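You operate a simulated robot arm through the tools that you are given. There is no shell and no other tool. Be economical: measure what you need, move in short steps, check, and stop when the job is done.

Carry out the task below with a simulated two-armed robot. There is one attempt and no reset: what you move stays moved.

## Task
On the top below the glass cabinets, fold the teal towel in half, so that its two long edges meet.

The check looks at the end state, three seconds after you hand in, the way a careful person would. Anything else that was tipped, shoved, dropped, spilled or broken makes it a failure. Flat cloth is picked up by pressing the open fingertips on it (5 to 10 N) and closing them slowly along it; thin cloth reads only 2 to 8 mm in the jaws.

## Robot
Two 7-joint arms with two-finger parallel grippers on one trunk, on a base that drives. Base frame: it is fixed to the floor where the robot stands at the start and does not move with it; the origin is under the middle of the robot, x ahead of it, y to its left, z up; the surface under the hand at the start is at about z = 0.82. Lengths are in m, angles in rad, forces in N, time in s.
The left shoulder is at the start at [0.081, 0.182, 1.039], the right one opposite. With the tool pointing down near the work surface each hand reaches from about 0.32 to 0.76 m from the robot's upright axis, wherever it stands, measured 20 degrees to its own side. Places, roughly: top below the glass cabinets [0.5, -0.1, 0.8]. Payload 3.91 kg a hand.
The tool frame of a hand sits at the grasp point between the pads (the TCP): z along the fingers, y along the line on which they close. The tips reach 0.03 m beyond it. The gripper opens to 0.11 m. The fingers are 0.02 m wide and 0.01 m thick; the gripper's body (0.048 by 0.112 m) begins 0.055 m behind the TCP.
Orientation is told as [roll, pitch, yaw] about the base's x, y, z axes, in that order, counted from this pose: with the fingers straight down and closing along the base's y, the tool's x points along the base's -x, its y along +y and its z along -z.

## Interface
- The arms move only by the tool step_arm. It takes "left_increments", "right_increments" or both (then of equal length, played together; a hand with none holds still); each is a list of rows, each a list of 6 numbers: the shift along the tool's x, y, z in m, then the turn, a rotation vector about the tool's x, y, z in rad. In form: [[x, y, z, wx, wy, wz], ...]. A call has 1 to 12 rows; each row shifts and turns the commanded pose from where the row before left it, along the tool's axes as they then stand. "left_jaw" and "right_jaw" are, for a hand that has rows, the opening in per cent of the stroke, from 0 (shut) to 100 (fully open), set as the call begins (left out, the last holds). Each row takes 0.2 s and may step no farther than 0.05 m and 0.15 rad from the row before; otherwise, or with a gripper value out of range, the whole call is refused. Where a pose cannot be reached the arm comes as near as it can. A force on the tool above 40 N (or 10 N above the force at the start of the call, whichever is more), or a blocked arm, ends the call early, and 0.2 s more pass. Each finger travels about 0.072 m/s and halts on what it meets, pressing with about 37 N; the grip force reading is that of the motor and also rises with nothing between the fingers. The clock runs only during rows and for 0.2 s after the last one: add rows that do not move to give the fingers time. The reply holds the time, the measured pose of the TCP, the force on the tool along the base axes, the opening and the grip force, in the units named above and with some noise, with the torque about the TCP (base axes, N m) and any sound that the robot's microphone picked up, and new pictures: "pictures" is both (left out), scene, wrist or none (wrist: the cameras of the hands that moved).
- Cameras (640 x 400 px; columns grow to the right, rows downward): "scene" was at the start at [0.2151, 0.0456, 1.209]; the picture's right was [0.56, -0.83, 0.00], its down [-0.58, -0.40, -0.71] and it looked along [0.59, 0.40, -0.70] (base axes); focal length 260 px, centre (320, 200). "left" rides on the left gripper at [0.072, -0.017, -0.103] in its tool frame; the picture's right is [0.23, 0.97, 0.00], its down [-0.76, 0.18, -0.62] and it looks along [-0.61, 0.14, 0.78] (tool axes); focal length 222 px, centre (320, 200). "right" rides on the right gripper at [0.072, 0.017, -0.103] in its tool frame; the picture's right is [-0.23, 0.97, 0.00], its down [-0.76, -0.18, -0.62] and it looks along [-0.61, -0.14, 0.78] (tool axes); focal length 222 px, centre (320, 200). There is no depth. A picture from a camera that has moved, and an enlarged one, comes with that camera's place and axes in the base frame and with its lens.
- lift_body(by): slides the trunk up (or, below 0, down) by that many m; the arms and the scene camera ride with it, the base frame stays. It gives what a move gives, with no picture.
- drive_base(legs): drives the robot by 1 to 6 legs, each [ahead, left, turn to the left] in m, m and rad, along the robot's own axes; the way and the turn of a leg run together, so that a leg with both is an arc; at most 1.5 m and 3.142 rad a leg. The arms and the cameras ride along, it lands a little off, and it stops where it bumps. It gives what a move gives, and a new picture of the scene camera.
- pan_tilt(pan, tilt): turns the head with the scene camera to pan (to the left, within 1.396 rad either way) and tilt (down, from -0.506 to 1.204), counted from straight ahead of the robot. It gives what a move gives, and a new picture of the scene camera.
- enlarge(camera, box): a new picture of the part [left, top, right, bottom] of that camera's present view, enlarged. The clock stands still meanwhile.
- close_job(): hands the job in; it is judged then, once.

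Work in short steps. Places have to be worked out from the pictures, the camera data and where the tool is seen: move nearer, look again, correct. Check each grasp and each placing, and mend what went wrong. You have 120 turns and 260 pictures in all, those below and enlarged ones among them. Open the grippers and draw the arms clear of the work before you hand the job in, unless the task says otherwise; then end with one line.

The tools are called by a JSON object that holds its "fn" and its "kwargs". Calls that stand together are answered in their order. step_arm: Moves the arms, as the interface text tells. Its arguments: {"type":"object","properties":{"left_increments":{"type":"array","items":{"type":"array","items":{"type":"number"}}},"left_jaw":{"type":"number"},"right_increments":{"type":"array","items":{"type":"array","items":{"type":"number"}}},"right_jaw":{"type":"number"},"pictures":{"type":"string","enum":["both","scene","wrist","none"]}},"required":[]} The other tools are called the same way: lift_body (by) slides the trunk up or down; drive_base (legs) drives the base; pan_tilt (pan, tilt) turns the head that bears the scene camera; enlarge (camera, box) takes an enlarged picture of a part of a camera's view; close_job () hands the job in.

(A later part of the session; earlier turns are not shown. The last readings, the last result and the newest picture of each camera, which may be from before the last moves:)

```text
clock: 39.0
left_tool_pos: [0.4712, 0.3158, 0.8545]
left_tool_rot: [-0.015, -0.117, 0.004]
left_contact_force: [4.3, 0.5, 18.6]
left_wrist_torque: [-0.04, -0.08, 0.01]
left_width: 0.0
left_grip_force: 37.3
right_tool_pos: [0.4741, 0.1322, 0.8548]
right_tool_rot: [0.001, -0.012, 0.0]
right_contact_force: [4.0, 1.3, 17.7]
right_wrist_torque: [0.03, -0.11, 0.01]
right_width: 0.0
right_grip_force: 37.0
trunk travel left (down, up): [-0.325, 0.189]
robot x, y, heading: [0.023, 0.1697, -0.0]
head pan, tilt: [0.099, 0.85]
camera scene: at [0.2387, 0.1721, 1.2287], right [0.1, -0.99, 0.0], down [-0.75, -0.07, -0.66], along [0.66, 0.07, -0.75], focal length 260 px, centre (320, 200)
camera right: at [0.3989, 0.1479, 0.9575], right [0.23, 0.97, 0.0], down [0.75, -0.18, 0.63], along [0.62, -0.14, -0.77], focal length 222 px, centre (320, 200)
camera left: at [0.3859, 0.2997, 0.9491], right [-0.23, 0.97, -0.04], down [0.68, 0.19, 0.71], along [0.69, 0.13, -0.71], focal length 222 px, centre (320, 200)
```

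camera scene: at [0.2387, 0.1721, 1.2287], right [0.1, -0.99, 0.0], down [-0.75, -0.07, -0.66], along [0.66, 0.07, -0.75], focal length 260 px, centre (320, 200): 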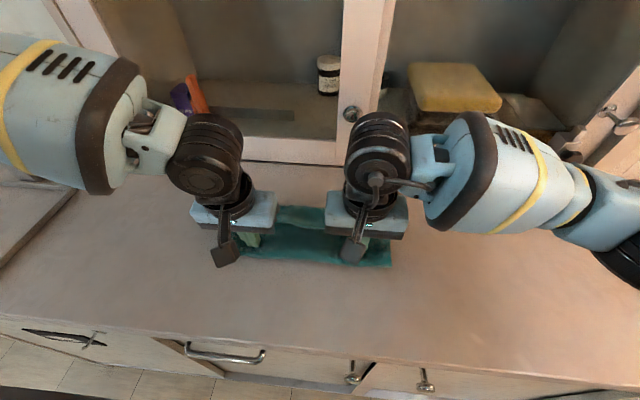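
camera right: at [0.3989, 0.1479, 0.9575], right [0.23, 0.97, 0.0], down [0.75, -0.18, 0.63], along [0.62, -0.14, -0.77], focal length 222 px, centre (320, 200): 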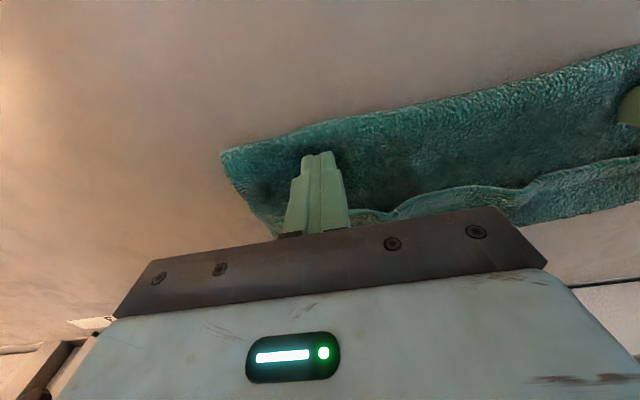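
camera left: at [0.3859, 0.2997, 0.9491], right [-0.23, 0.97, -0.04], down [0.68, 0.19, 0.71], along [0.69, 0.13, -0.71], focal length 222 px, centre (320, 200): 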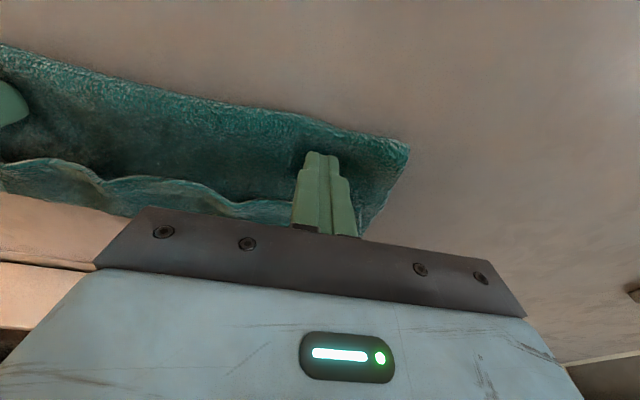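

The towel has moved ~8.5 cm toward the robot: flap edge ≈0.505, rim ≈0.555. I lift, re-tilt the fingers forward, open to 42 % and look at the flap ends.

{"fn": "step_arm", "kwargs": {"left_increments": [[0, 0, -0.02, 0, 0, 0], [0, 0.01, -0.03, 0, 0, 0], [0, 0.005, -0.02, 0, -0.12, 0], [0, 0, 0, 0, -0.12, 0], [0, 0, 0, 0, -0.12, 0], [0, 0, 0, 0, 0, 0]], "right_increments": [[0, 0, -0.02, 0, 0, 0], [0, -0.015, -0.03, 0, -0.1, 0], [0, -0.01, -0.02, 0, -0.13, 0], [0, 0, 0, 0, -0.13, 0], [0, 0, 0, 0, -0.12, 0], [0, 0, 0, 0, 0, 0]], "left_jaw": 42, "right_jaw": 42}}

```text
clock: 40.4
left_tool_pos: [0.4644, 0.3316, 0.9221]
left_tool_rot: [-0.017, -0.475, 0.01]
left_contact_force: [0.0, -0.6, 0.6]
left_wrist_torque: [0.0, 0.01, 0.0]
left_width: 0.0463
left_grip_force: 0.1
right_tool_pos: [0.4711, 0.1065, 0.9243]
right_tool_rot: [-0.002, -0.491, -0.001]
right_contact_force: [-0.4, -0.6, -0.1]
right_wrist_torque: [0.04, -0.03, 0.01]
right_width: 0.046
right_grip_force: 0.1
trunk travel left (down, up): [-0.325, 0.189]
robot x, y, heading: [0.0202, 0.165, -0.002]
head pan, tilt: [0.099, 0.85]
camera scene: at [0.2402, 0.1723, 1.2283], right [0.1, -0.99, 0.0], down [-0.75, -0.07, -0.66], along [0.66, 0.07, -0.75], focal length 260 px, centre (320, 200)
camera right: at [0.3578, 0.1231, 0.9805], right [0.2, 0.97, 0.11], down [0.38, -0.18, 0.91], along [0.9, -0.14, -0.4], focal length 222 px, centre (320, 200)
camera left: at [0.3507, 0.3157, 0.9813], right [-0.2, 0.97, -0.12], down [0.39, 0.19, 0.9], along [0.9, 0.14, -0.42], focal length 222 px, centre (320, 200)
```

scene: 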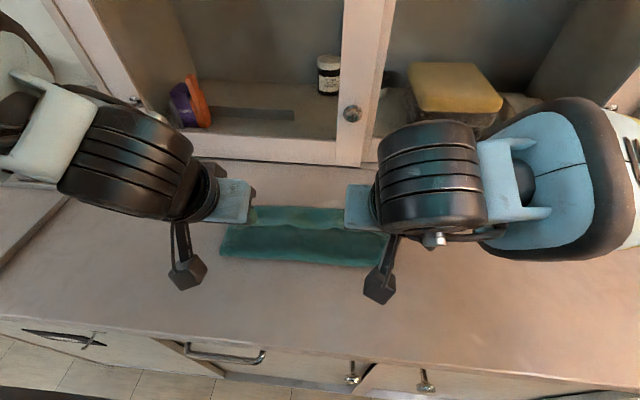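
right: 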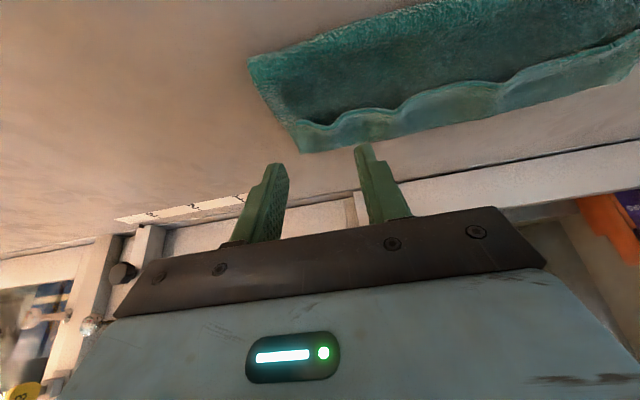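
left: 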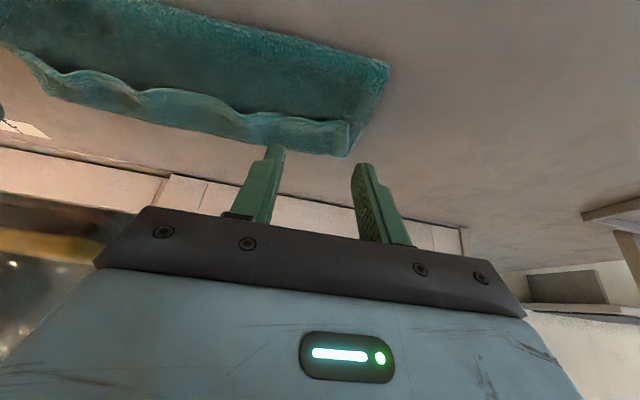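

Geometry check: only ~7 cm of the towel lies below (its far edge ≈0.52) and ~15 cm is in the upper layer, so I must regrasp the flap edge, back off, and redo the arc about a fold at x≈0.41, ending with the hands tilted backward. First I test whether both arms can hold that end tilt.

{"fn": "step_arm", "kwargs": {"left_increments": [[-0.01, 0, -0.005, 0, 0.13, 0], [-0.01, 0, -0.005, 0, 0.13, 0], [-0.01, 0, 0, 0, 0.13, 0], [-0.01, 0, 0, 0, 0.13, 0], [-0.01, 0, 0, 0, 0.13, 0], [-0.01, 0, 0, 0, 0.13, 0], [-0.01, 0, 0, 0, 0.13, 0], [0, 0, 0, 0, 0, 0]], "right_increments": [[-0.01, 0, -0.005, 0, 0.13, 0], [-0.01, 0, -0.005, 0, 0.13, 0], [-0.01, 0, 0, 0, 0.13, 0], [-0.01, 0, 0, 0, 0.13, 0], [-0.01, 0, 0, 0, 0.13, 0], [-0.01, 0, 0, 0, 0.13, 0], [-0.01, 0, 0, 0, 0.13, 0], [0, 0, 0, 0, 0, 0]], "pictures": "scene"}}

```text
clock: 42.2
left_tool_pos: [0.5159, 0.346, 0.9378]
left_tool_rot: [-0.015, 0.437, -0.005]
left_contact_force: [0.6, -0.2, 0.0]
left_wrist_torque: [0.01, 0.01, -0.01]
left_width: 0.0464
left_grip_force: 0.1
left hand out of reach, approached as far as the arm can: row 7
right_tool_pos: [0.5329, 0.1053, 0.9382]
right_tool_rot: [-0.003, 0.421, -0.001]
right_contact_force: [-0.1, 0.3, -0.2]
right_wrist_torque: [-0.02, 0.02, -0.03]
right_width: 0.0463
right_grip_force: 0.1
trunk travel left (down, up): [-0.325, 0.189]
robot x, y, heading: [0.0207, 0.1657, 0.001]
head pan, tilt: [0.099, 0.85]
camera scene: at [0.2398, 0.1722, 1.2284], right [0.1, -0.99, 0.0], down [-0.75, -0.07, -0.66], along [0.66, 0.07, -0.75], focal length 260 px, centre (320, 200)
```

scene: 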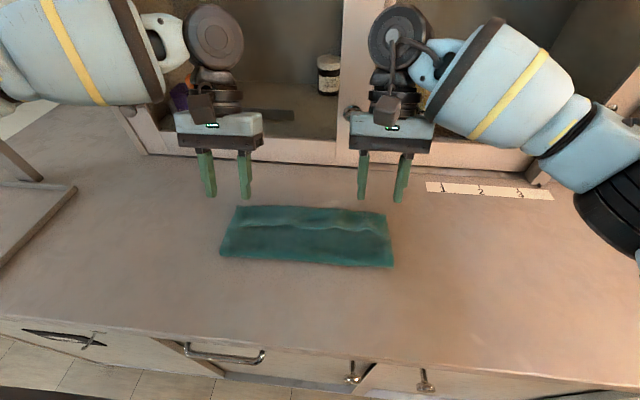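

Both arms can hold about +0.43 here. I raise the trunk for slack, tilt forward again, and move over the flap ends to regrasp (left tip ≈(0.507,0.330), right ≈(0.519,0.113)).

{"fn": "lift_body", "kwargs": {"by": 0.06}}

{"fn": "step_arm", "kwargs": {"left_increments": [[0, 0, 0, 0, -0.13, 0], [0, 0, 0, 0, -0.13, 0], [0, 0, 0, 0, -0.13, 0], [0, 0, 0, 0, -0.13, 0], [0, 0, 0, 0, -0.13, 0], [0, 0, 0, 0, -0.13, 0], [0, 0, 0, 0, -0.13, 0], [0.0178, -0.004, 0.0218, 0, 0, 0], [0.0178, -0.004, 0.0218, 0, 0, 0], [0.0178, -0.004, 0.0218, 0, 0, 0], [0.0178, -0.004, 0.0218, 0, 0, 0]], "right_increments": [[0, 0, 0, 0, -0.13, 0], [0, 0, 0, 0, -0.13, 0], [0, 0, 0, 0, -0.13, 0], [0, 0, 0, 0, -0.13, 0], [0, 0, 0, 0, -0.13, 0], [0, 0, 0, 0, -0.13, 0], [0, 0, 0, 0, -0.13, 0], [0.0191, 0.002, 0.021, 0, 0, 0], [0.0191, 0.002, 0.021, 0, 0, 0], [0.0191, 0.002, 0.021, 0, 0, 0], [0.0191, 0.002, 0.021, 0, 0, 0]], "pictures": "wrist"}}

```text
clock: 43.2
left_tool_pos: [0.5145, 0.3484, 1.0026]
left_tool_rot: [-0.014, 0.422, -0.003]
left_contact_force: [0.3, 0.4, -0.4]
left_wrist_torque: [-0.01, 0.01, 0.01]
left_width: 0.0461
left_grip_force: 0.0
right_tool_pos: [0.5346, 0.1065, 0.9991]
right_tool_rot: [-0.001, 0.423, -0.004]
right_contact_force: [-0.4, -0.2, 0.5]
right_wrist_torque: [-0.02, 0.01, -0.06]
right_width: 0.0462
right_grip_force: 0.0
trunk travel left (down, up): [-0.385, 0.129]
robot x, y, heading: [0.0214, 0.1643, 0.004]
head pan, tilt: [0.099, 0.85]
```

```text
clock: 45.6
left_tool_pos: [0.4929, 0.3302, 0.8947]
left_tool_rot: [-0.017, -0.489, 0.01]
left_contact_force: [0.0, -0.6, 0.8]
left_wrist_torque: [0.02, 0.0, 0.05]
left_width: 0.0461
left_grip_force: 0.1
right_tool_pos: [0.5057, 0.115, 0.888]
right_tool_rot: [-0.001, -0.489, 0.0]
right_contact_force: [-0.4, -0.6, -0.5]
right_wrist_torque: [0.03, -0.01, -0.03]
right_width: 0.0457
right_grip_force: 0.0
trunk travel left (down, up): [-0.385, 0.129]
robot x, y, heading: [0.0207, 0.1662, -0.002]
head pan, tilt: [0.099, 0.85]
camera right: at [0.393, 0.1306, 0.9465], right [0.2, 0.97, 0.11], down [0.38, -0.18, 0.91], along [0.9, -0.14, -0.41], focal length 222 px, centre (320, 200)
camera left: at [0.3795, 0.3147, 0.9511], right [-0.2, 0.97, -0.12], down [0.38, 0.19, 0.91], along [0.9, 0.14, -0.41], focal length 222 px, centre (320, 200)
```

right: 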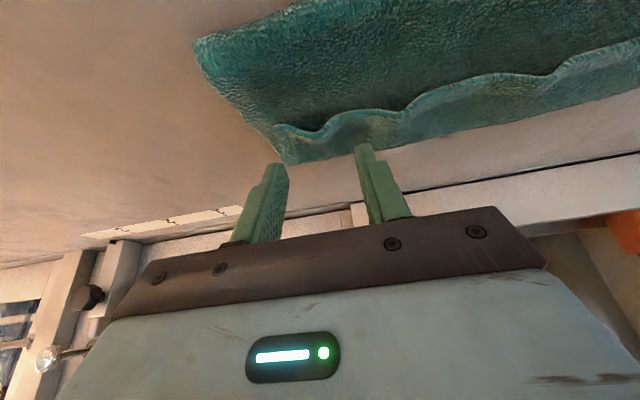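
left: 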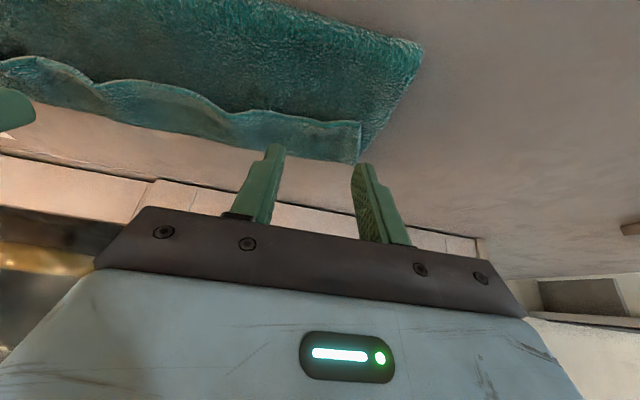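

I adjust slightly inward/back and descend to just above the flap.

{"fn": "step_arm", "kwargs": {"left_increments": [[0.0063, -0.004, 0.009, 0, 0, 0], [0.0063, -0.004, 0.009, 0, 0, 0], [0.0063, 0, 0.009, 0, 0, 0]], "right_increments": [[0.0055, 0.005, 0.0068, 0, 0, 0], [0.0055, 0.005, 0.0068, 0, 0, 0], [0.0055, 0, 0.0068, 0, 0, 0]], "pictures": "wrist"}}

```text
clock: 46.4
left_tool_pos: [0.489, 0.3227, 0.8606]
left_tool_rot: [-0.015, -0.488, 0.009]
left_contact_force: [-0.4, 0.3, 0.4]
left_wrist_torque: [0.02, 0.02, -0.01]
left_width: 0.0463
left_grip_force: 0.0
right_tool_pos: [0.5007, 0.1248, 0.8631]
right_tool_rot: [-0.001, -0.489, -0.002]
right_contact_force: [-0.1, 0.0, 0.5]
right_wrist_torque: [-0.01, -0.02, -0.01]
right_width: 0.0461
right_grip_force: 0.0
trunk travel left (down, up): [-0.385, 0.129]
robot x, y, heading: [0.0187, 0.1639, 0.002]
head pan, tilt: [0.099, 0.85]
camera right: at [0.3877, 0.1407, 0.9205], right [0.2, 0.97, 0.11], down [0.38, -0.18, 0.91], along [0.9, -0.14, -0.41], focal length 222 px, centre (320, 200)
camera left: at [0.375, 0.3062, 0.9185], right [-0.2, 0.97, -0.12], down [0.38, 0.19, 0.91], along [0.9, 0.14, -0.41], focal length 222 px, centre (320, 200)
```

right: 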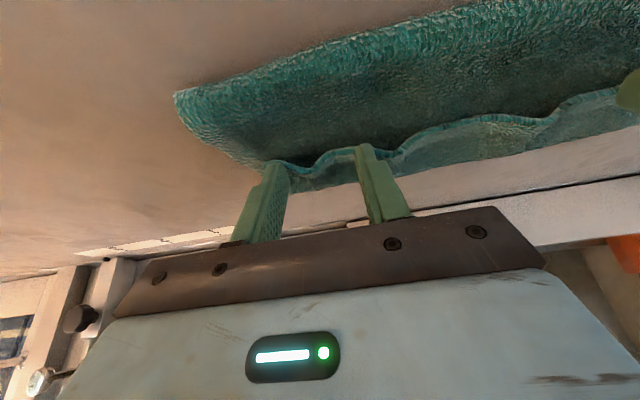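
left: 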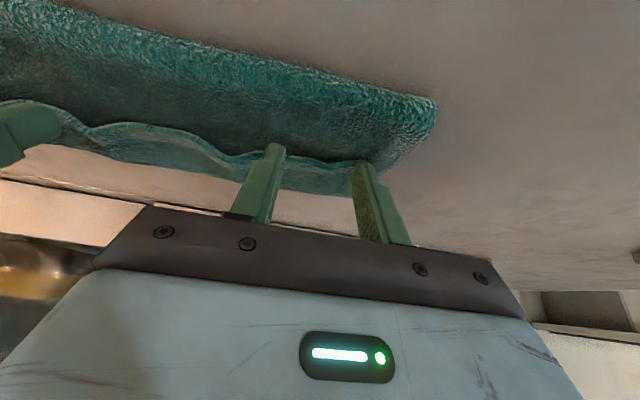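

Tips sit right at the flap's edge. I press down gently.

{"fn": "step_arm", "kwargs": {"left_increments": [[0.0, 0, 0.003, 0, 0, 0], [0.001, 0, 0.0025, 0, 0, 0], [0, 0, 0.0, 0, 0, 0]], "right_increments": [[0.0, 0, 0.003, 0, 0, 0], [0.001, 0, 0.0035, 0, 0, 0], [0, 0, 0.0, 0, 0, 0]], "pictures": "wrist"}}

```text
clock: 47.2
left_tool_pos: [0.4899, 0.3217, 0.8567]
left_tool_rot: [-0.016, -0.489, 0.01]
left_contact_force: [-0.4, 0.3, 2.5]
left_wrist_torque: [0.08, 0.02, -0.04]
left_width: 0.0461
left_grip_force: 0.1
right_tool_pos: [0.5042, 0.1241, 0.8577]
right_tool_rot: [-0.002, -0.488, -0.001]
right_contact_force: [-0.9, 0.0, 0.1]
right_wrist_torque: [0.02, 0.0, 0.01]
right_width: 0.046
right_grip_force: 0.1
trunk travel left (down, up): [-0.385, 0.129]
robot x, y, heading: [0.0244, 0.165, -0.002]
head pan, tilt: [0.099, 0.85]
camera right: at [0.3901, 0.1407, 0.9149], right [0.2, 0.97, 0.11], down [0.38, -0.18, 0.91], along [0.9, -0.14, -0.4], focal length 222 px, centre (320, 200)
camera left: at [0.3765, 0.3062, 0.9132], right [-0.2, 0.97, -0.12], down [0.38, 0.19, 0.91], along [0.9, 0.14, -0.41], focal length 222 px, centre (320, 200)
```

right: 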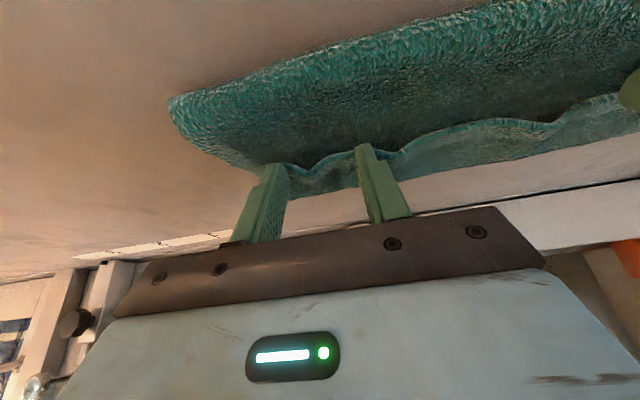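
left: 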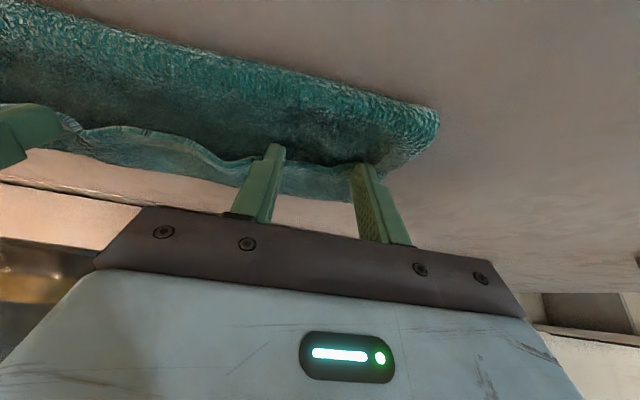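

Left just touches; right not yet. I go a little further down and start closing.

{"fn": "step_arm", "kwargs": {"left_increments": [[0.0005, 0, 0.001, 0, 0, 0], [0.0005, 0, 0.001, 0, 0, 0], [0, 0, 0.0, 0, 0, 0]], "right_increments": [[0.001, 0, 0.002, 0, 0, 0], [0.001, 0, 0.002, 0, 0, 0], [0, 0, 0.0, 0, 0, 0]], "pictures": "none"}}

```text
clock: 48.0
left_tool_pos: [0.4899, 0.3221, 0.8551]
left_tool_rot: [-0.015, -0.491, 0.01]
left_contact_force: [-1.2, 0.7, 10.1]
left_wrist_torque: [0.22, -0.04, 0.02]
left_width: 0.0461
left_grip_force: 0.1
right_tool_pos: [0.5027, 0.1246, 0.8542]
right_tool_rot: [-0.002, -0.493, -0.003]
right_contact_force: [1.3, 0.5, 4.1]
right_wrist_torque: [0.05, -0.06, 0.02]
right_width: 0.0463
right_grip_force: 0.0
trunk travel left (down, up): [-0.385, 0.129]
robot x, y, heading: [0.0202, 0.1628, -0.001]
head pan, tilt: [0.099, 0.85]
```

Left 10 N, right 4 N. I close stepwise.

{"fn": "step_arm", "kwargs": {"left_increments": [[0, 0, 0, 0, 0, 0], [0, 0, 0, 0, 0, 0]], "right_increments": [[0.0005, 0, 0.001, 0, 0, 0], [0, 0, 0, 0, 0, 0]], "left_jaw": 32, "right_jaw": 32, "pictures": "none"}}

{"fn": "step_arm", "kwargs": {"left_increments": [[0, 0, 0, 0, 0, 0], [0, 0, 0, 0, 0, 0]], "right_increments": [[0, 0, 0, 0, 0, 0], [0, 0, 0, 0, 0, 0]], "left_jaw": 23, "right_jaw": 23, "pictures": "wrist"}}

```text
clock: 48.6
left_tool_pos: [0.4893, 0.3222, 0.8543]
left_tool_rot: [-0.02, -0.491, 0.01]
left_contact_force: [2.1, -0.9, 9.0]
left_wrist_torque: [0.15, -0.13, -0.02]
left_width: 0.0351
left_grip_force: 0.0
right_tool_pos: [0.5026, 0.1252, 0.8531]
right_tool_rot: [0.001, -0.493, -0.001]
right_contact_force: [-1.7, 1.6, 14.4]
right_wrist_torque: [0.01, -0.08, 0.03]
right_width: 0.0343
right_grip_force: 0.0
trunk travel left (down, up): [-0.385, 0.129]
robot x, y, heading: [0.0233, 0.1643, -0.003]
head pan, tilt: [0.099, 0.85]
```

```text
clock: 49.2
left_tool_pos: [0.4889, 0.3222, 0.8545]
left_tool_rot: [-0.016, -0.49, 0.012]
left_contact_force: [1.3, -1.7, 10.4]
left_wrist_torque: [0.09, -0.09, -0.02]
left_width: 0.0245
left_grip_force: 0.0
right_tool_pos: [0.5036, 0.1256, 0.8534]
right_tool_rot: [-0.001, -0.492, -0.002]
right_contact_force: [1.8, 1.9, 16.3]
right_wrist_torque: [0.03, -0.16, 0.02]
right_width: 0.0243
right_grip_force: 0.0
trunk travel left (down, up): [-0.385, 0.129]
robot x, y, heading: [0.0224, 0.1666, 0.003]
head pan, tilt: [0.099, 0.85]
camera right: at [0.3895, 0.1408, 0.9102], right [0.2, 0.97, 0.11], down [0.38, -0.18, 0.91], along [0.9, -0.14, -0.4], focal length 222 px, centre (320, 200)
camera left: at [0.3757, 0.3063, 0.9117], right [-0.2, 0.97, -0.12], down [0.38, 0.19, 0.91], along [0.9, 0.14, -0.41], focal length 222 px, centre (320, 200)
```

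right: 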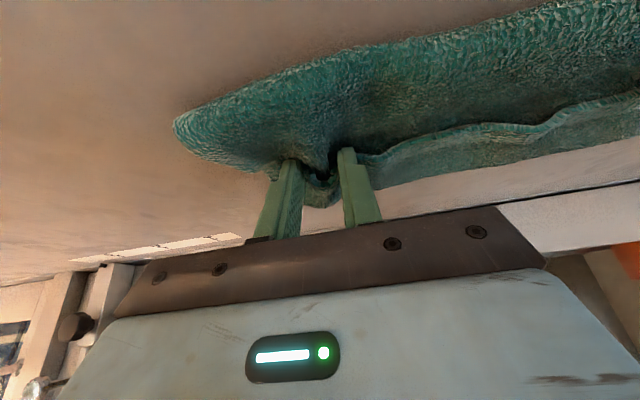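
left: 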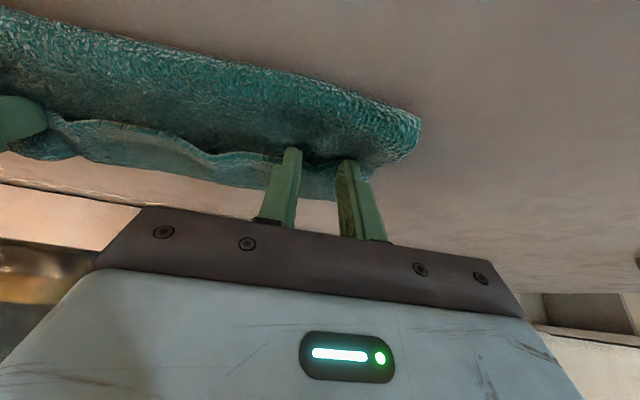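

I zoom in to see what is between the fingers.

{"fn": "enlarge", "kwargs": {"camera": "right", "box": [200, 90, 440, 240]}}

{"fn": "enlarge", "kwargs": {"camera": "left", "box": [200, 90, 440, 240]}}

```text
2.67 times, centred on (320, 165) of right
camera zoom: at [0.3895, 0.1408, 0.9102], right [0.2, 0.97, 0.11], down [0.38, -0.18, 0.91], along [0.9, -0.14, -0.4], focal length 592 px, centre (320, 293)
```

zoom: 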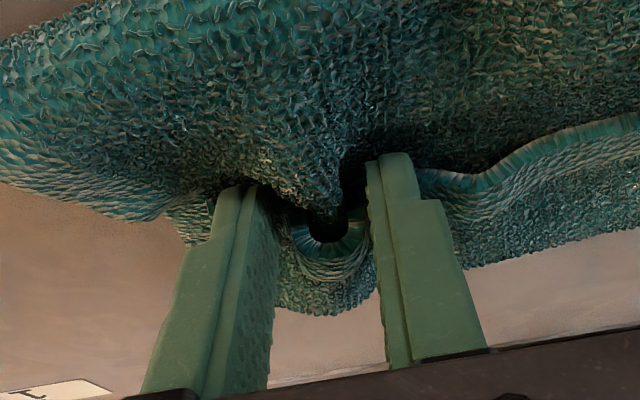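

```text
2.67 times, centred on (320, 165) of left
camera zoom: at [0.3757, 0.3063, 0.9117], right [-0.2, 0.97, -0.12], down [0.38, 0.19, 0.91], along [0.9, 0.14, -0.41], focal length 592 px, centre (320, 293)
```

zoom: 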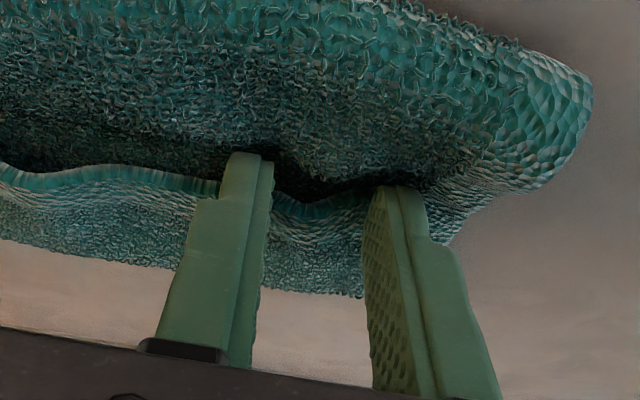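

A flap ridge is forming in both; on the right the layer beneath also rises a bit, so I raise the right hand slightly while closing on.

{"fn": "step_arm", "kwargs": {"left_increments": [[0, 0, 0, 0, 0, 0], [0, 0, 0, 0, 0, 0]], "right_increments": [[-0.001, 0, -0.002, 0, 0, 0], [0, 0, 0, 0, 0, 0]], "left_jaw": 14, "right_jaw": 16, "pictures": "none"}}

{"fn": "enlarge", "kwargs": {"camera": "right", "box": [200, 90, 440, 240]}}

{"fn": "enlarge", "kwargs": {"camera": "left", "box": [200, 90, 440, 240]}}

```text
clock: 49.8
left_tool_pos: [0.4886, 0.3223, 0.8539]
left_tool_rot: [-0.015, -0.49, 0.01]
left_contact_force: [-1.3, -0.3, 13.0]
left_wrist_torque: [0.12, -0.02, 0.0]
left_width: 0.0149
left_grip_force: 0.0
right_tool_pos: [0.5025, 0.1237, 0.853]
right_tool_rot: [-0.004, -0.487, -0.003]
right_contact_force: [0.7, 0.3, 6.0]
right_wrist_torque: [0.03, -0.05, -0.01]
right_width: 0.0175
right_grip_force: 0.1
trunk travel left (down, up): [-0.385, 0.129]
robot x, y, heading: [0.0222, 0.1664, 0.002]
head pan, tilt: [0.099, 0.85]
```

```text
2.67 times, centred on (320, 165) of right
camera zoom: at [0.3891, 0.1404, 0.9111], right [0.2, 0.97, 0.1], down [0.38, -0.18, 0.91], along [0.9, -0.14, -0.41], focal length 592 px, centre (320, 293)
```

zoom: 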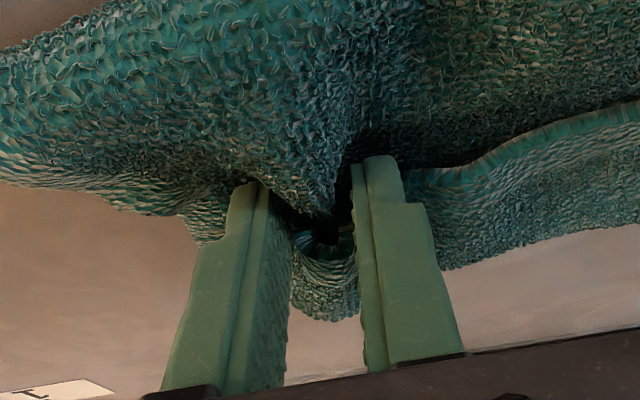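

```text
2.67 times, centred on (320, 165) of left
camera zoom: at [0.3757, 0.3062, 0.9115], right [-0.2, 0.97, -0.12], down [0.38, 0.19, 0.91], along [0.9, 0.14, -0.41], focal length 592 px, centre (320, 293)
```

zoom: 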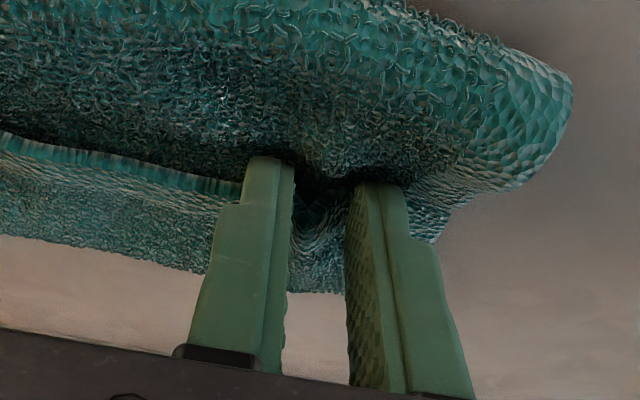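

I finish closing while rising ~3 mm to leave the under-layer behind.

{"fn": "step_arm", "kwargs": {"left_increments": [[-0.001, 0, -0.002, 0, 0, 0], [0, 0, 0, 0, 0, 0]], "right_increments": [[-0.001, 0, -0.002, 0, 0, 0], [0, 0, 0, 0, 0, 0]], "left_jaw": 8, "right_jaw": 9, "pictures": "none"}}

{"fn": "step_arm", "kwargs": {"left_increments": [[-0.001, 0, -0.002, 0, 0, 0], [0, 0, 0, 0, 0, 0], [0, 0, 0, 0, 0, 0]], "right_increments": [[-0.001, 0, -0.002, 0, 0, 0], [0, 0, 0, 0, 0, 0], [0, 0, 0, 0, 0, 0]], "left_jaw": 0, "right_jaw": 0, "pictures": "wrist"}}

```text
clock: 50.4
left_tool_pos: [0.4902, 0.3231, 0.855]
left_tool_rot: [-0.016, -0.487, 0.011]
left_contact_force: [0.8, -2.7, 3.4]
left_wrist_torque: [-0.08, 0.03, 0.0]
left_width: 0.0092
left_grip_force: 0.6
right_tool_pos: [0.5026, 0.1223, 0.8562]
right_tool_rot: [-0.003, -0.488, -0.003]
right_contact_force: [0.1, 1.9, 0.0]
right_wrist_torque: [0.04, 0.01, 0.03]
right_width: 0.0097
right_grip_force: 4.8
trunk travel left (down, up): [-0.385, 0.129]
robot x, y, heading: [0.0197, 0.1639, -0.002]
head pan, tilt: [0.099, 0.85]
```

```text
clock: 51.2
left_tool_pos: [0.4896, 0.3213, 0.8587]
left_tool_rot: [-0.018, -0.489, 0.008]
left_contact_force: [-0.2, -8.4, 0.9]
left_wrist_torque: [-0.18, 0.0, -0.09]
left_width: 0.003
left_grip_force: 37.5
right_tool_pos: [0.5023, 0.1243, 0.8577]
right_tool_rot: [-0.001, -0.489, -0.001]
right_contact_force: [0.1, 6.8, 0.5]
right_wrist_torque: [0.22, 0.02, 0.03]
right_width: 0.0065
right_grip_force: 37.4
trunk travel left (down, up): [-0.385, 0.129]
robot x, y, heading: [0.0229, 0.1633, 0.006]
head pan, tilt: [0.099, 0.85]
camera right: at [0.39, 0.141, 0.9159], right [0.2, 0.97, 0.11], down [0.38, -0.18, 0.91], along [0.9, -0.14, -0.4], focal length 222 px, centre (320, 200)
camera left: at [0.3766, 0.3063, 0.9153], right [-0.2, 0.97, -0.12], down [0.38, 0.19, 0.91], along [0.9, 0.14, -0.41], focal length 222 px, centre (320, 200)
```

right: 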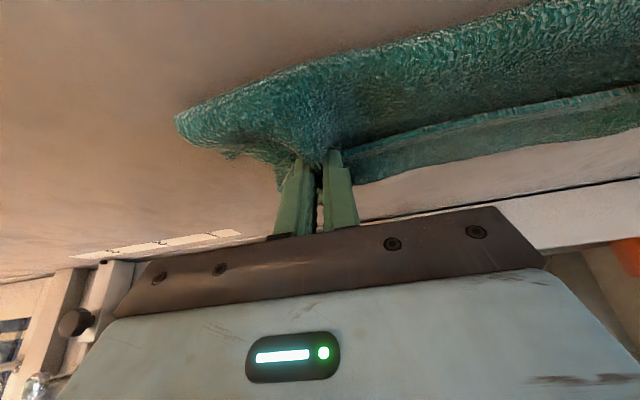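
left: 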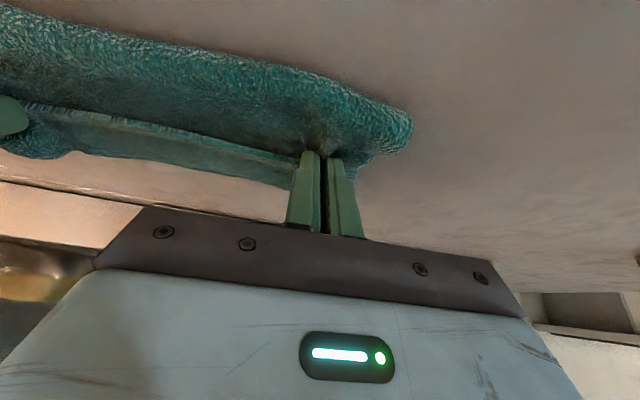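

Left holds 3 mm, right 6.5 mm (maybe both layers). I lift 6 cm and look.

{"fn": "step_arm", "kwargs": {"left_increments": [[-0.0094, 0, -0.0177, 0, 0, 0], [-0.0094, 0, -0.0177, 0, 0, 0], [-0.0094, 0, -0.0177, 0, 0, 0]], "right_increments": [[-0.0094, 0, -0.0177, 0, 0, 0], [-0.0094, 0, -0.0177, 0, 0, 0], [-0.0094, 0, -0.0177, 0, 0, 0]]}}

{"fn": "enlarge", "kwargs": {"camera": "right", "box": [200, 90, 440, 240]}}

```text
clock: 52.0
left_tool_pos: [0.4897, 0.3243, 0.9179]
left_tool_rot: [-0.018, -0.487, 0.01]
left_contact_force: [0.7, -8.8, 0.3]
left_wrist_torque: [-0.25, -0.02, -0.08]
left_width: 0.0031
left_grip_force: 37.0
right_tool_pos: [0.5036, 0.1246, 0.9191]
right_tool_rot: [0.0, -0.489, 0.0]
right_contact_force: [0.1, 7.3, -0.5]
right_wrist_torque: [0.28, 0.03, 0.0]
right_width: 0.0065
right_grip_force: 37.4
trunk travel left (down, up): [-0.385, 0.129]
robot x, y, heading: [0.0215, 0.1686, 0.0]
head pan, tilt: [0.099, 0.85]
camera scene: at [0.2211, 0.1723, 1.2913], right [0.1, -0.99, 0.0], down [-0.75, -0.07, -0.66], along [0.66, 0.07, -0.75], focal length 260 px, centre (320, 200)
camera right: at [0.3894, 0.1407, 0.9768], right [0.2, 0.97, 0.11], down [0.38, -0.18, 0.91], along [0.9, -0.14, -0.4], focal length 222 px, centre (320, 200)
camera left: at [0.3759, 0.3075, 0.9754], right [-0.2, 0.97, -0.12], down [0.38, 0.19, 0.91], along [0.9, 0.14, -0.41], focal length 222 px, centre (320, 200)
```

scene: 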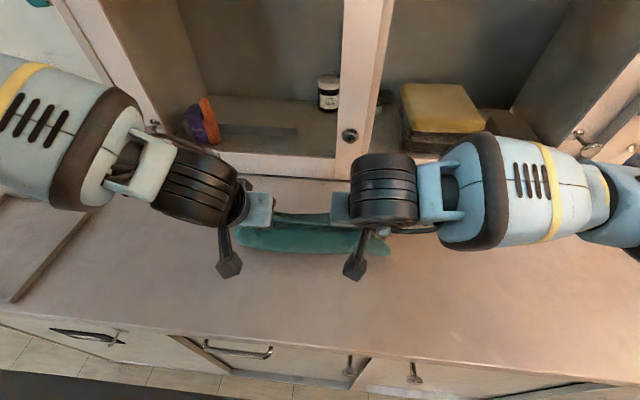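
right: 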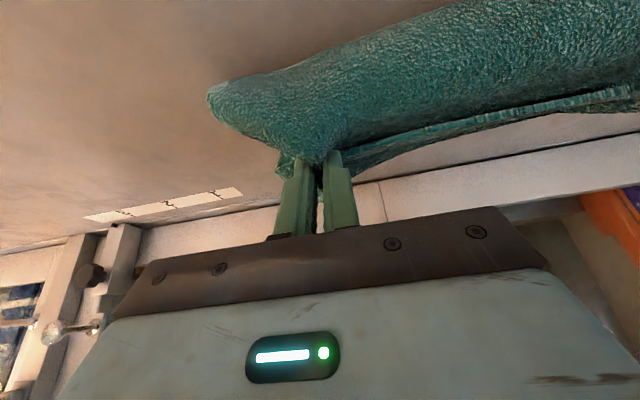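
left: 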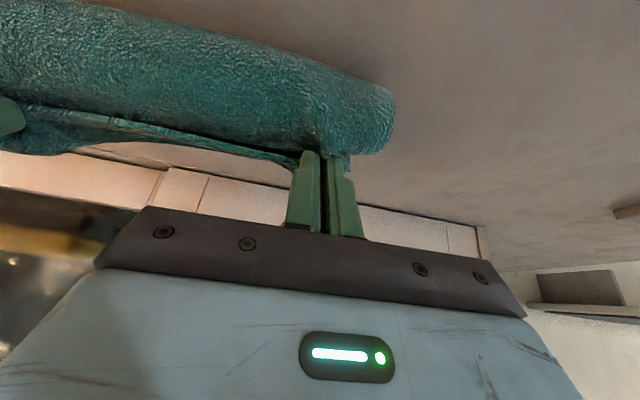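

```text
2.67 times, centred on (320, 165) of right
camera zoom: at [0.3894, 0.1407, 0.9768], right [0.2, 0.97, 0.11], down [0.38, -0.18, 0.91], along [0.9, -0.14, -0.4], focal length 592 px, centre (320, 293)
```

zoom: 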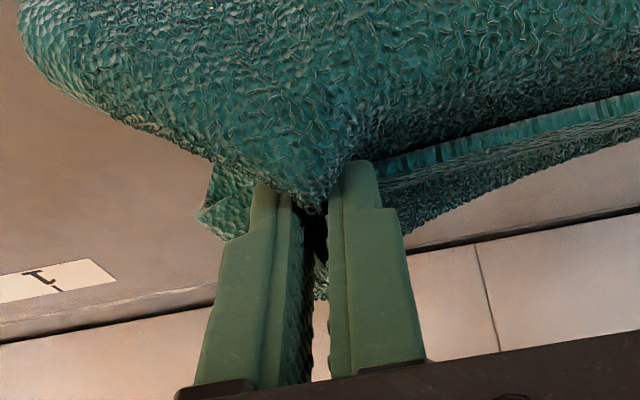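

The right hand (probably both) also pinched the layer beneath. I set it back down, release, and will instead rake the flap over with open upright fingers.

{"fn": "step_arm", "kwargs": {"left_increments": [[0.0094, 0, 0.0177, 0, 0, 0], [0.0094, 0, 0.0177, 0, 0, 0], [0.0094, 0, 0.0165, 0, 0, 0], [0, 0, 0, 0, 0, 0]], "right_increments": [[0.0094, 0, 0.0177, 0, 0, 0], [0.0094, 0, 0.0177, 0, 0, 0], [0.0094, 0, 0.0165, 0, 0, 0], [0, 0, 0, 0, 0, 0]], "pictures": "none"}}

{"fn": "step_arm", "kwargs": {"left_increments": [[0, 0, 0, 0, 0, 0], [0, 0, 0, 0, 0, 0], [-0.0094, 0, -0.0177, 0, 0, 0], [-0.014, 0, -0.0265, 0, 0, 0], [0.02, 0, -0.02, 0, 0.1, 0], [0.03, 0, 0, 0, 0.1, 0]], "right_increments": [[0, 0, 0, 0, 0, 0], [0, 0, 0, 0, 0, 0], [-0.0094, 0, -0.0177, 0, 0, 0], [-0.014, 0, -0.0265, 0, 0, 0], [0.02, 0, -0.02, 0, 0.1, 0], [0.03, 0, 0, 0, 0.1, 0]], "left_jaw": 40, "right_jaw": 40}}

```text
clock: 53.0
left_tool_pos: [0.4905, 0.3221, 0.8588]
left_tool_rot: [-0.017, -0.49, 0.011]
left_contact_force: [0.5, -7.1, 1.2]
left_wrist_torque: [-0.28, 0.02, -0.05]
left_width: 0.0032
left_grip_force: 37.6
right_tool_pos: [0.5032, 0.1228, 0.8589]
right_tool_rot: [-0.001, -0.491, -0.003]
right_contact_force: [-1.7, 7.9, 0.0]
right_wrist_torque: [0.24, -0.01, 0.02]
right_width: 0.0063
right_grip_force: 36.5
trunk travel left (down, up): [-0.385, 0.129]
robot x, y, heading: [0.0248, 0.1632, -0.0]
head pan, tilt: [0.099, 0.85]
```

```text
clock: 54.4
left_tool_pos: [0.4347, 0.3241, 0.9065]
left_tool_rot: [-0.016, -0.287, 0.008]
left_contact_force: [-0.1, -0.4, 0.2]
left_wrist_torque: [-0.02, 0.01, 0.03]
left_width: 0.044
left_grip_force: 0.1
right_tool_pos: [0.4481, 0.1263, 0.9071]
right_tool_rot: [-0.005, -0.29, -0.001]
right_contact_force: [0.1, 0.3, -0.1]
right_wrist_torque: [0.04, -0.01, 0.01]
right_width: 0.0439
right_grip_force: 0.1
trunk travel left (down, up): [-0.385, 0.129]
robot x, y, heading: [0.0212, 0.1653, 0.003]
head pan, tilt: [0.099, 0.85]
camera scene: at [0.2218, 0.1724, 1.2911], right [0.1, -0.99, 0.0], down [-0.75, -0.07, -0.66], along [0.66, 0.07, -0.75], focal length 260 px, centre (320, 200)
camera right: at [0.3485, 0.1412, 0.9852], right [0.22, 0.97, 0.06], down [0.55, -0.18, 0.81], along [0.8, -0.14, -0.58], focal length 222 px, centre (320, 200)
camera left: at [0.335, 0.3079, 0.9848], right [-0.22, 0.97, -0.08], down [0.55, 0.19, 0.81], along [0.8, 0.14, -0.58], focal length 222 px, centre (320, 200)
```

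scene: 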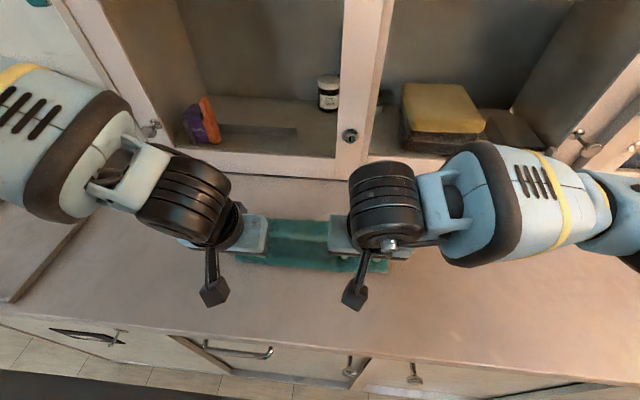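
right: 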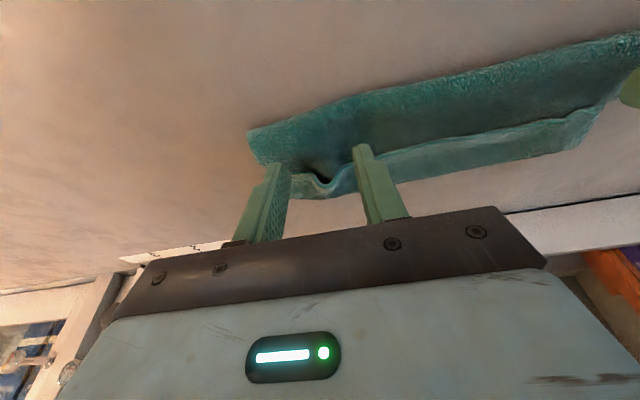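
left: 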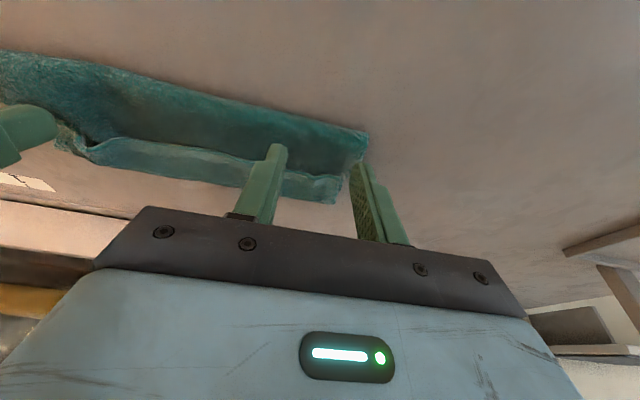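

The flap is still rolled back (edge ≈0.50, rim ≈0.55). I set the hands upright, open to 80 % so four fingertips form a rake, and position just in front of the flap edge.

{"fn": "step_arm", "kwargs": {"left_increments": [[0, 0, 0, 0, 0.1, 0], [0, 0, 0, 0, 0.1, 0], [0, 0, 0, 0, 0.087, 0], [-0.022, -0.008, 0.0, 0, 0, 0], [-0.02, -0.008, 0.02, 0, 0, 0], [0, 0, 0.02, 0, 0, 0]], "right_increments": [[0, 0, 0, 0, 0.1, 0], [0, 0, 0, 0, 0.1, 0], [0, 0, 0, 0, 0.09, 0], [-0.016, 0.005, 0.0, 0, 0, 0], [-0.016, 0.004, 0.02, 0, 0, 0], [0, 0, 0.02, 0, 0, 0]], "left_jaw": 80, "right_jaw": 80}}

```text
clock: 55.8
left_tool_pos: [0.4769, 0.308, 0.8662]
left_tool_rot: [-0.014, -0.001, 0.003]
left_contact_force: [-0.2, -0.4, 0.0]
left_wrist_torque: [0.01, 0.01, 0.01]
left_width: 0.088
left_grip_force: 0.0
right_tool_pos: [0.4796, 0.1338, 0.8669]
right_tool_rot: [0.001, -0.001, 0.0]
right_contact_force: [0.3, -0.7, 0.3]
right_wrist_torque: [0.0, 0.0, 0.03]
right_width: 0.0879
right_grip_force: 0.0
trunk travel left (down, up): [-0.385, 0.129]
robot x, y, heading: [0.0184, 0.1632, 0.001]
head pan, tilt: [0.099, 0.85]
camera scene: at [0.2214, 0.1724, 1.2912], right [0.1, -0.99, 0.0], down [-0.75, -0.07, -0.66], along [0.66, 0.07, -0.75], focal length 260 px, centre (320, 200)
camera right: at [0.4065, 0.1497, 0.9699], right [0.23, 0.97, 0.0], down [0.76, -0.18, 0.62], along [0.61, -0.14, -0.78], focal length 222 px, centre (320, 200)
camera left: at [0.4031, 0.2917, 0.9695], right [-0.23, 0.97, -0.01], down [0.76, 0.19, 0.62], along [0.61, 0.13, -0.78], focal length 222 px, centre (320, 200)
```

scene: 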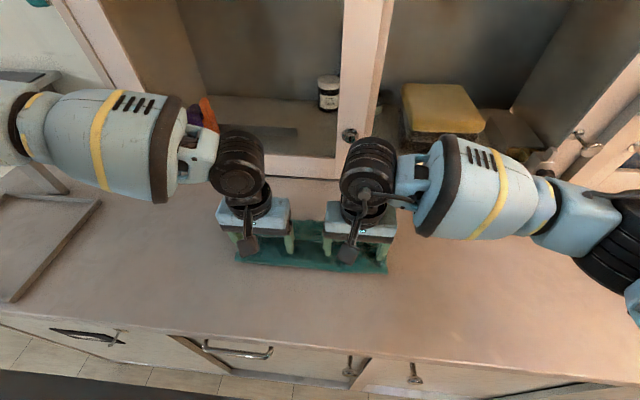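
right: 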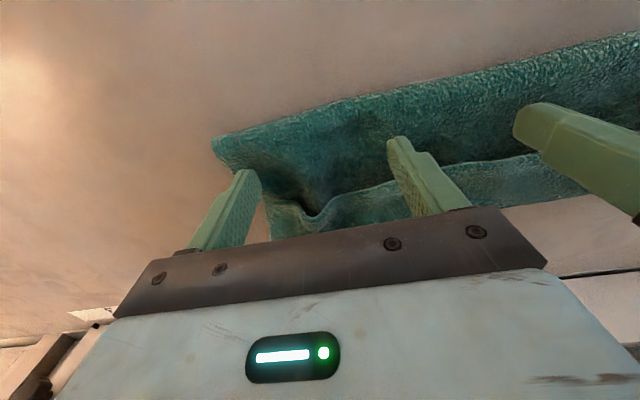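
left: 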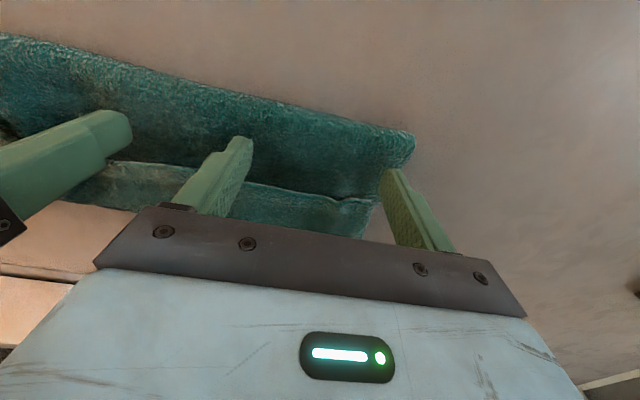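

The outer fingers are right at the side edges; I shift both inward ~1.2 cm and lower to light contact.

{"fn": "step_arm", "kwargs": {"left_increments": [[0, -0.012, 0, 0, 0, 0], [0.003, 0, 0.004, 0, 0, 0], [0, 0, 0.003, 0, 0, 0], [0, 0, 0.002, 0, 0, 0]], "right_increments": [[0, 0.012, 0, 0, 0, 0], [0.003, 0, 0.004, 0, 0, 0], [0, 0, 0.003, 0, 0, 0], [0, 0, 0.002, 0, 0, 0]], "pictures": "wrist"}}

```text
clock: 56.8
left_tool_pos: [0.4732, 0.2948, 0.8569]
left_tool_rot: [-0.012, -0.004, 0.002]
left_contact_force: [0.3, 0.1, 3.2]
left_wrist_torque: [0.06, 0.02, 0.0]
left_width: 0.0881
left_grip_force: 0.1
right_tool_pos: [0.4766, 0.1459, 0.8588]
right_tool_rot: [-0.003, 0.0, -0.002]
right_contact_force: [0.1, -0.5, 1.8]
right_wrist_torque: [0.0, 0.01, -0.04]
right_width: 0.0884
right_grip_force: 0.4
trunk travel left (down, up): [-0.385, 0.129]
robot x, y, heading: [0.0209, 0.1662, -0.004]
head pan, tilt: [0.099, 0.85]
camera right: at [0.4034, 0.1615, 0.9613], right [0.23, 0.97, 0.0], down [0.76, -0.18, 0.62], along [0.61, -0.14, -0.78], focal length 222 px, centre (320, 200)
camera left: at [0.4, 0.2795, 0.961], right [-0.23, 0.97, -0.01], down [0.76, 0.19, 0.62], along [0.61, 0.13, -0.78], focal length 222 px, centre (320, 200)
```

right: 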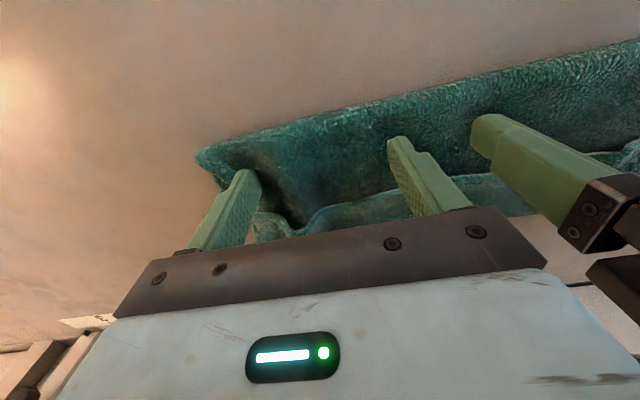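
left: 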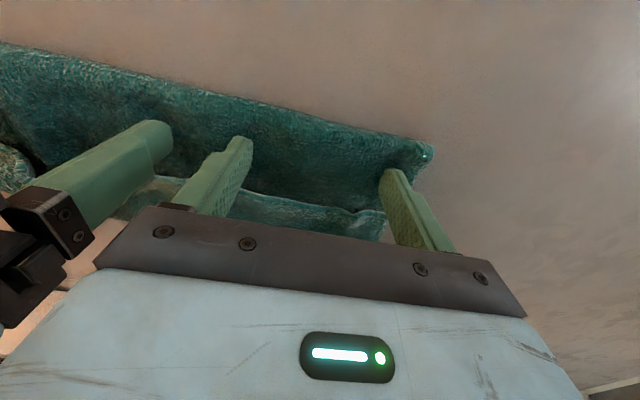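

Light contact (2–3 N). I rake forward 5 cm.

{"fn": "step_arm", "kwargs": {"left_increments": [[-0.01, 0, 0, 0, 0, 0], [-0.01, 0, 0, 0, 0, 0], [-0.01, 0, 0, 0, 0, 0], [-0.01, 0, 0, 0, 0, 0], [-0.01, 0, 0, 0, 0, 0]], "right_increments": [[-0.01, 0, 0, 0, 0, 0], [-0.01, 0, 0, 0, 0, 0], [-0.01, 0, 0, 0, 0, 0], [-0.01, 0, 0, 0, 0, 0], [-0.01, 0, 0, 0, 0, 0]]}}

```text
clock: 58.0
left_tool_pos: [0.5222, 0.3012, 0.8586]
left_tool_rot: [-0.016, -0.004, 0.001]
left_contact_force: [-0.2, -2.0, 1.1]
left_wrist_torque: [-0.01, 0.01, 0.01]
left_width: 0.0876
left_grip_force: 0.0
left hand out of reach, approached as far as the arm can: row 5
right_tool_pos: [0.527, 0.1458, 0.8572]
right_tool_rot: [-0.001, -0.001, 0.0]
right_contact_force: [-1.7, 2.2, 2.8]
right_wrist_torque: [0.02, 0.02, 0.02]
right_width: 0.088
right_grip_force: 0.1
trunk travel left (down, up): [-0.385, 0.129]
robot x, y, heading: [0.0222, 0.1663, -0.001]
head pan, tilt: [0.099, 0.85]
camera scene: at [0.2214, 0.1724, 1.2912], right [0.1, -0.99, 0.0], down [-0.75, -0.07, -0.66], along [0.66, 0.07, -0.75], focal length 260 px, centre (320, 200)
camera right: at [0.4541, 0.1615, 0.9612], right [0.23, 0.97, 0.0], down [0.76, -0.18, 0.62], along [0.61, -0.14, -0.78], focal length 222 px, centre (320, 200)
camera left: at [0.4472, 0.2853, 0.9619], right [-0.23, 0.97, -0.02], down [0.76, 0.19, 0.62], along [0.61, 0.13, -0.78], focal length 222 px, centre (320, 200)
```

scene: 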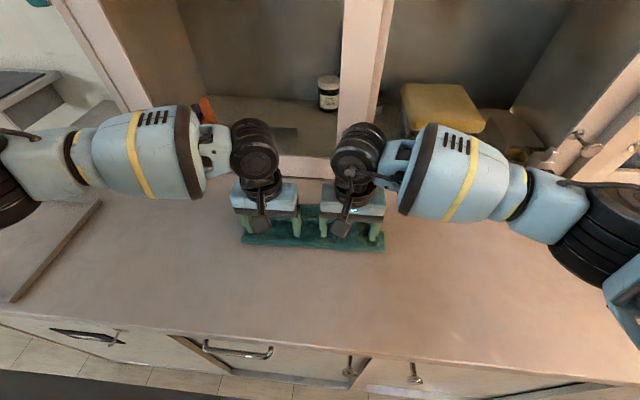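
right: 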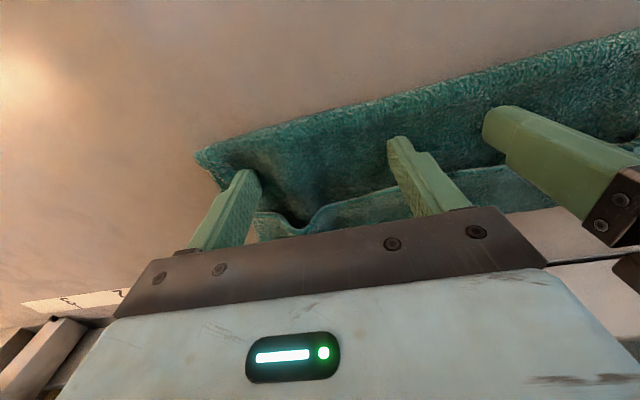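
left: 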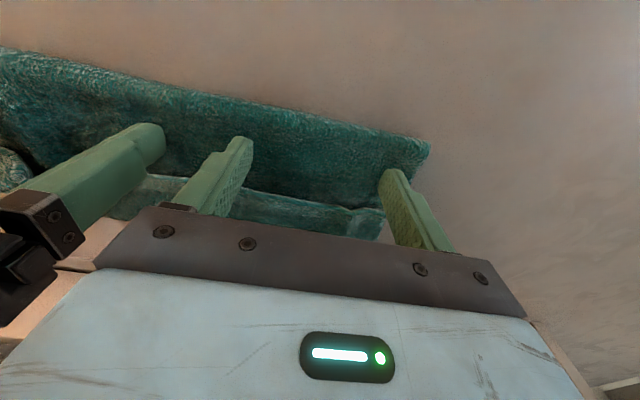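

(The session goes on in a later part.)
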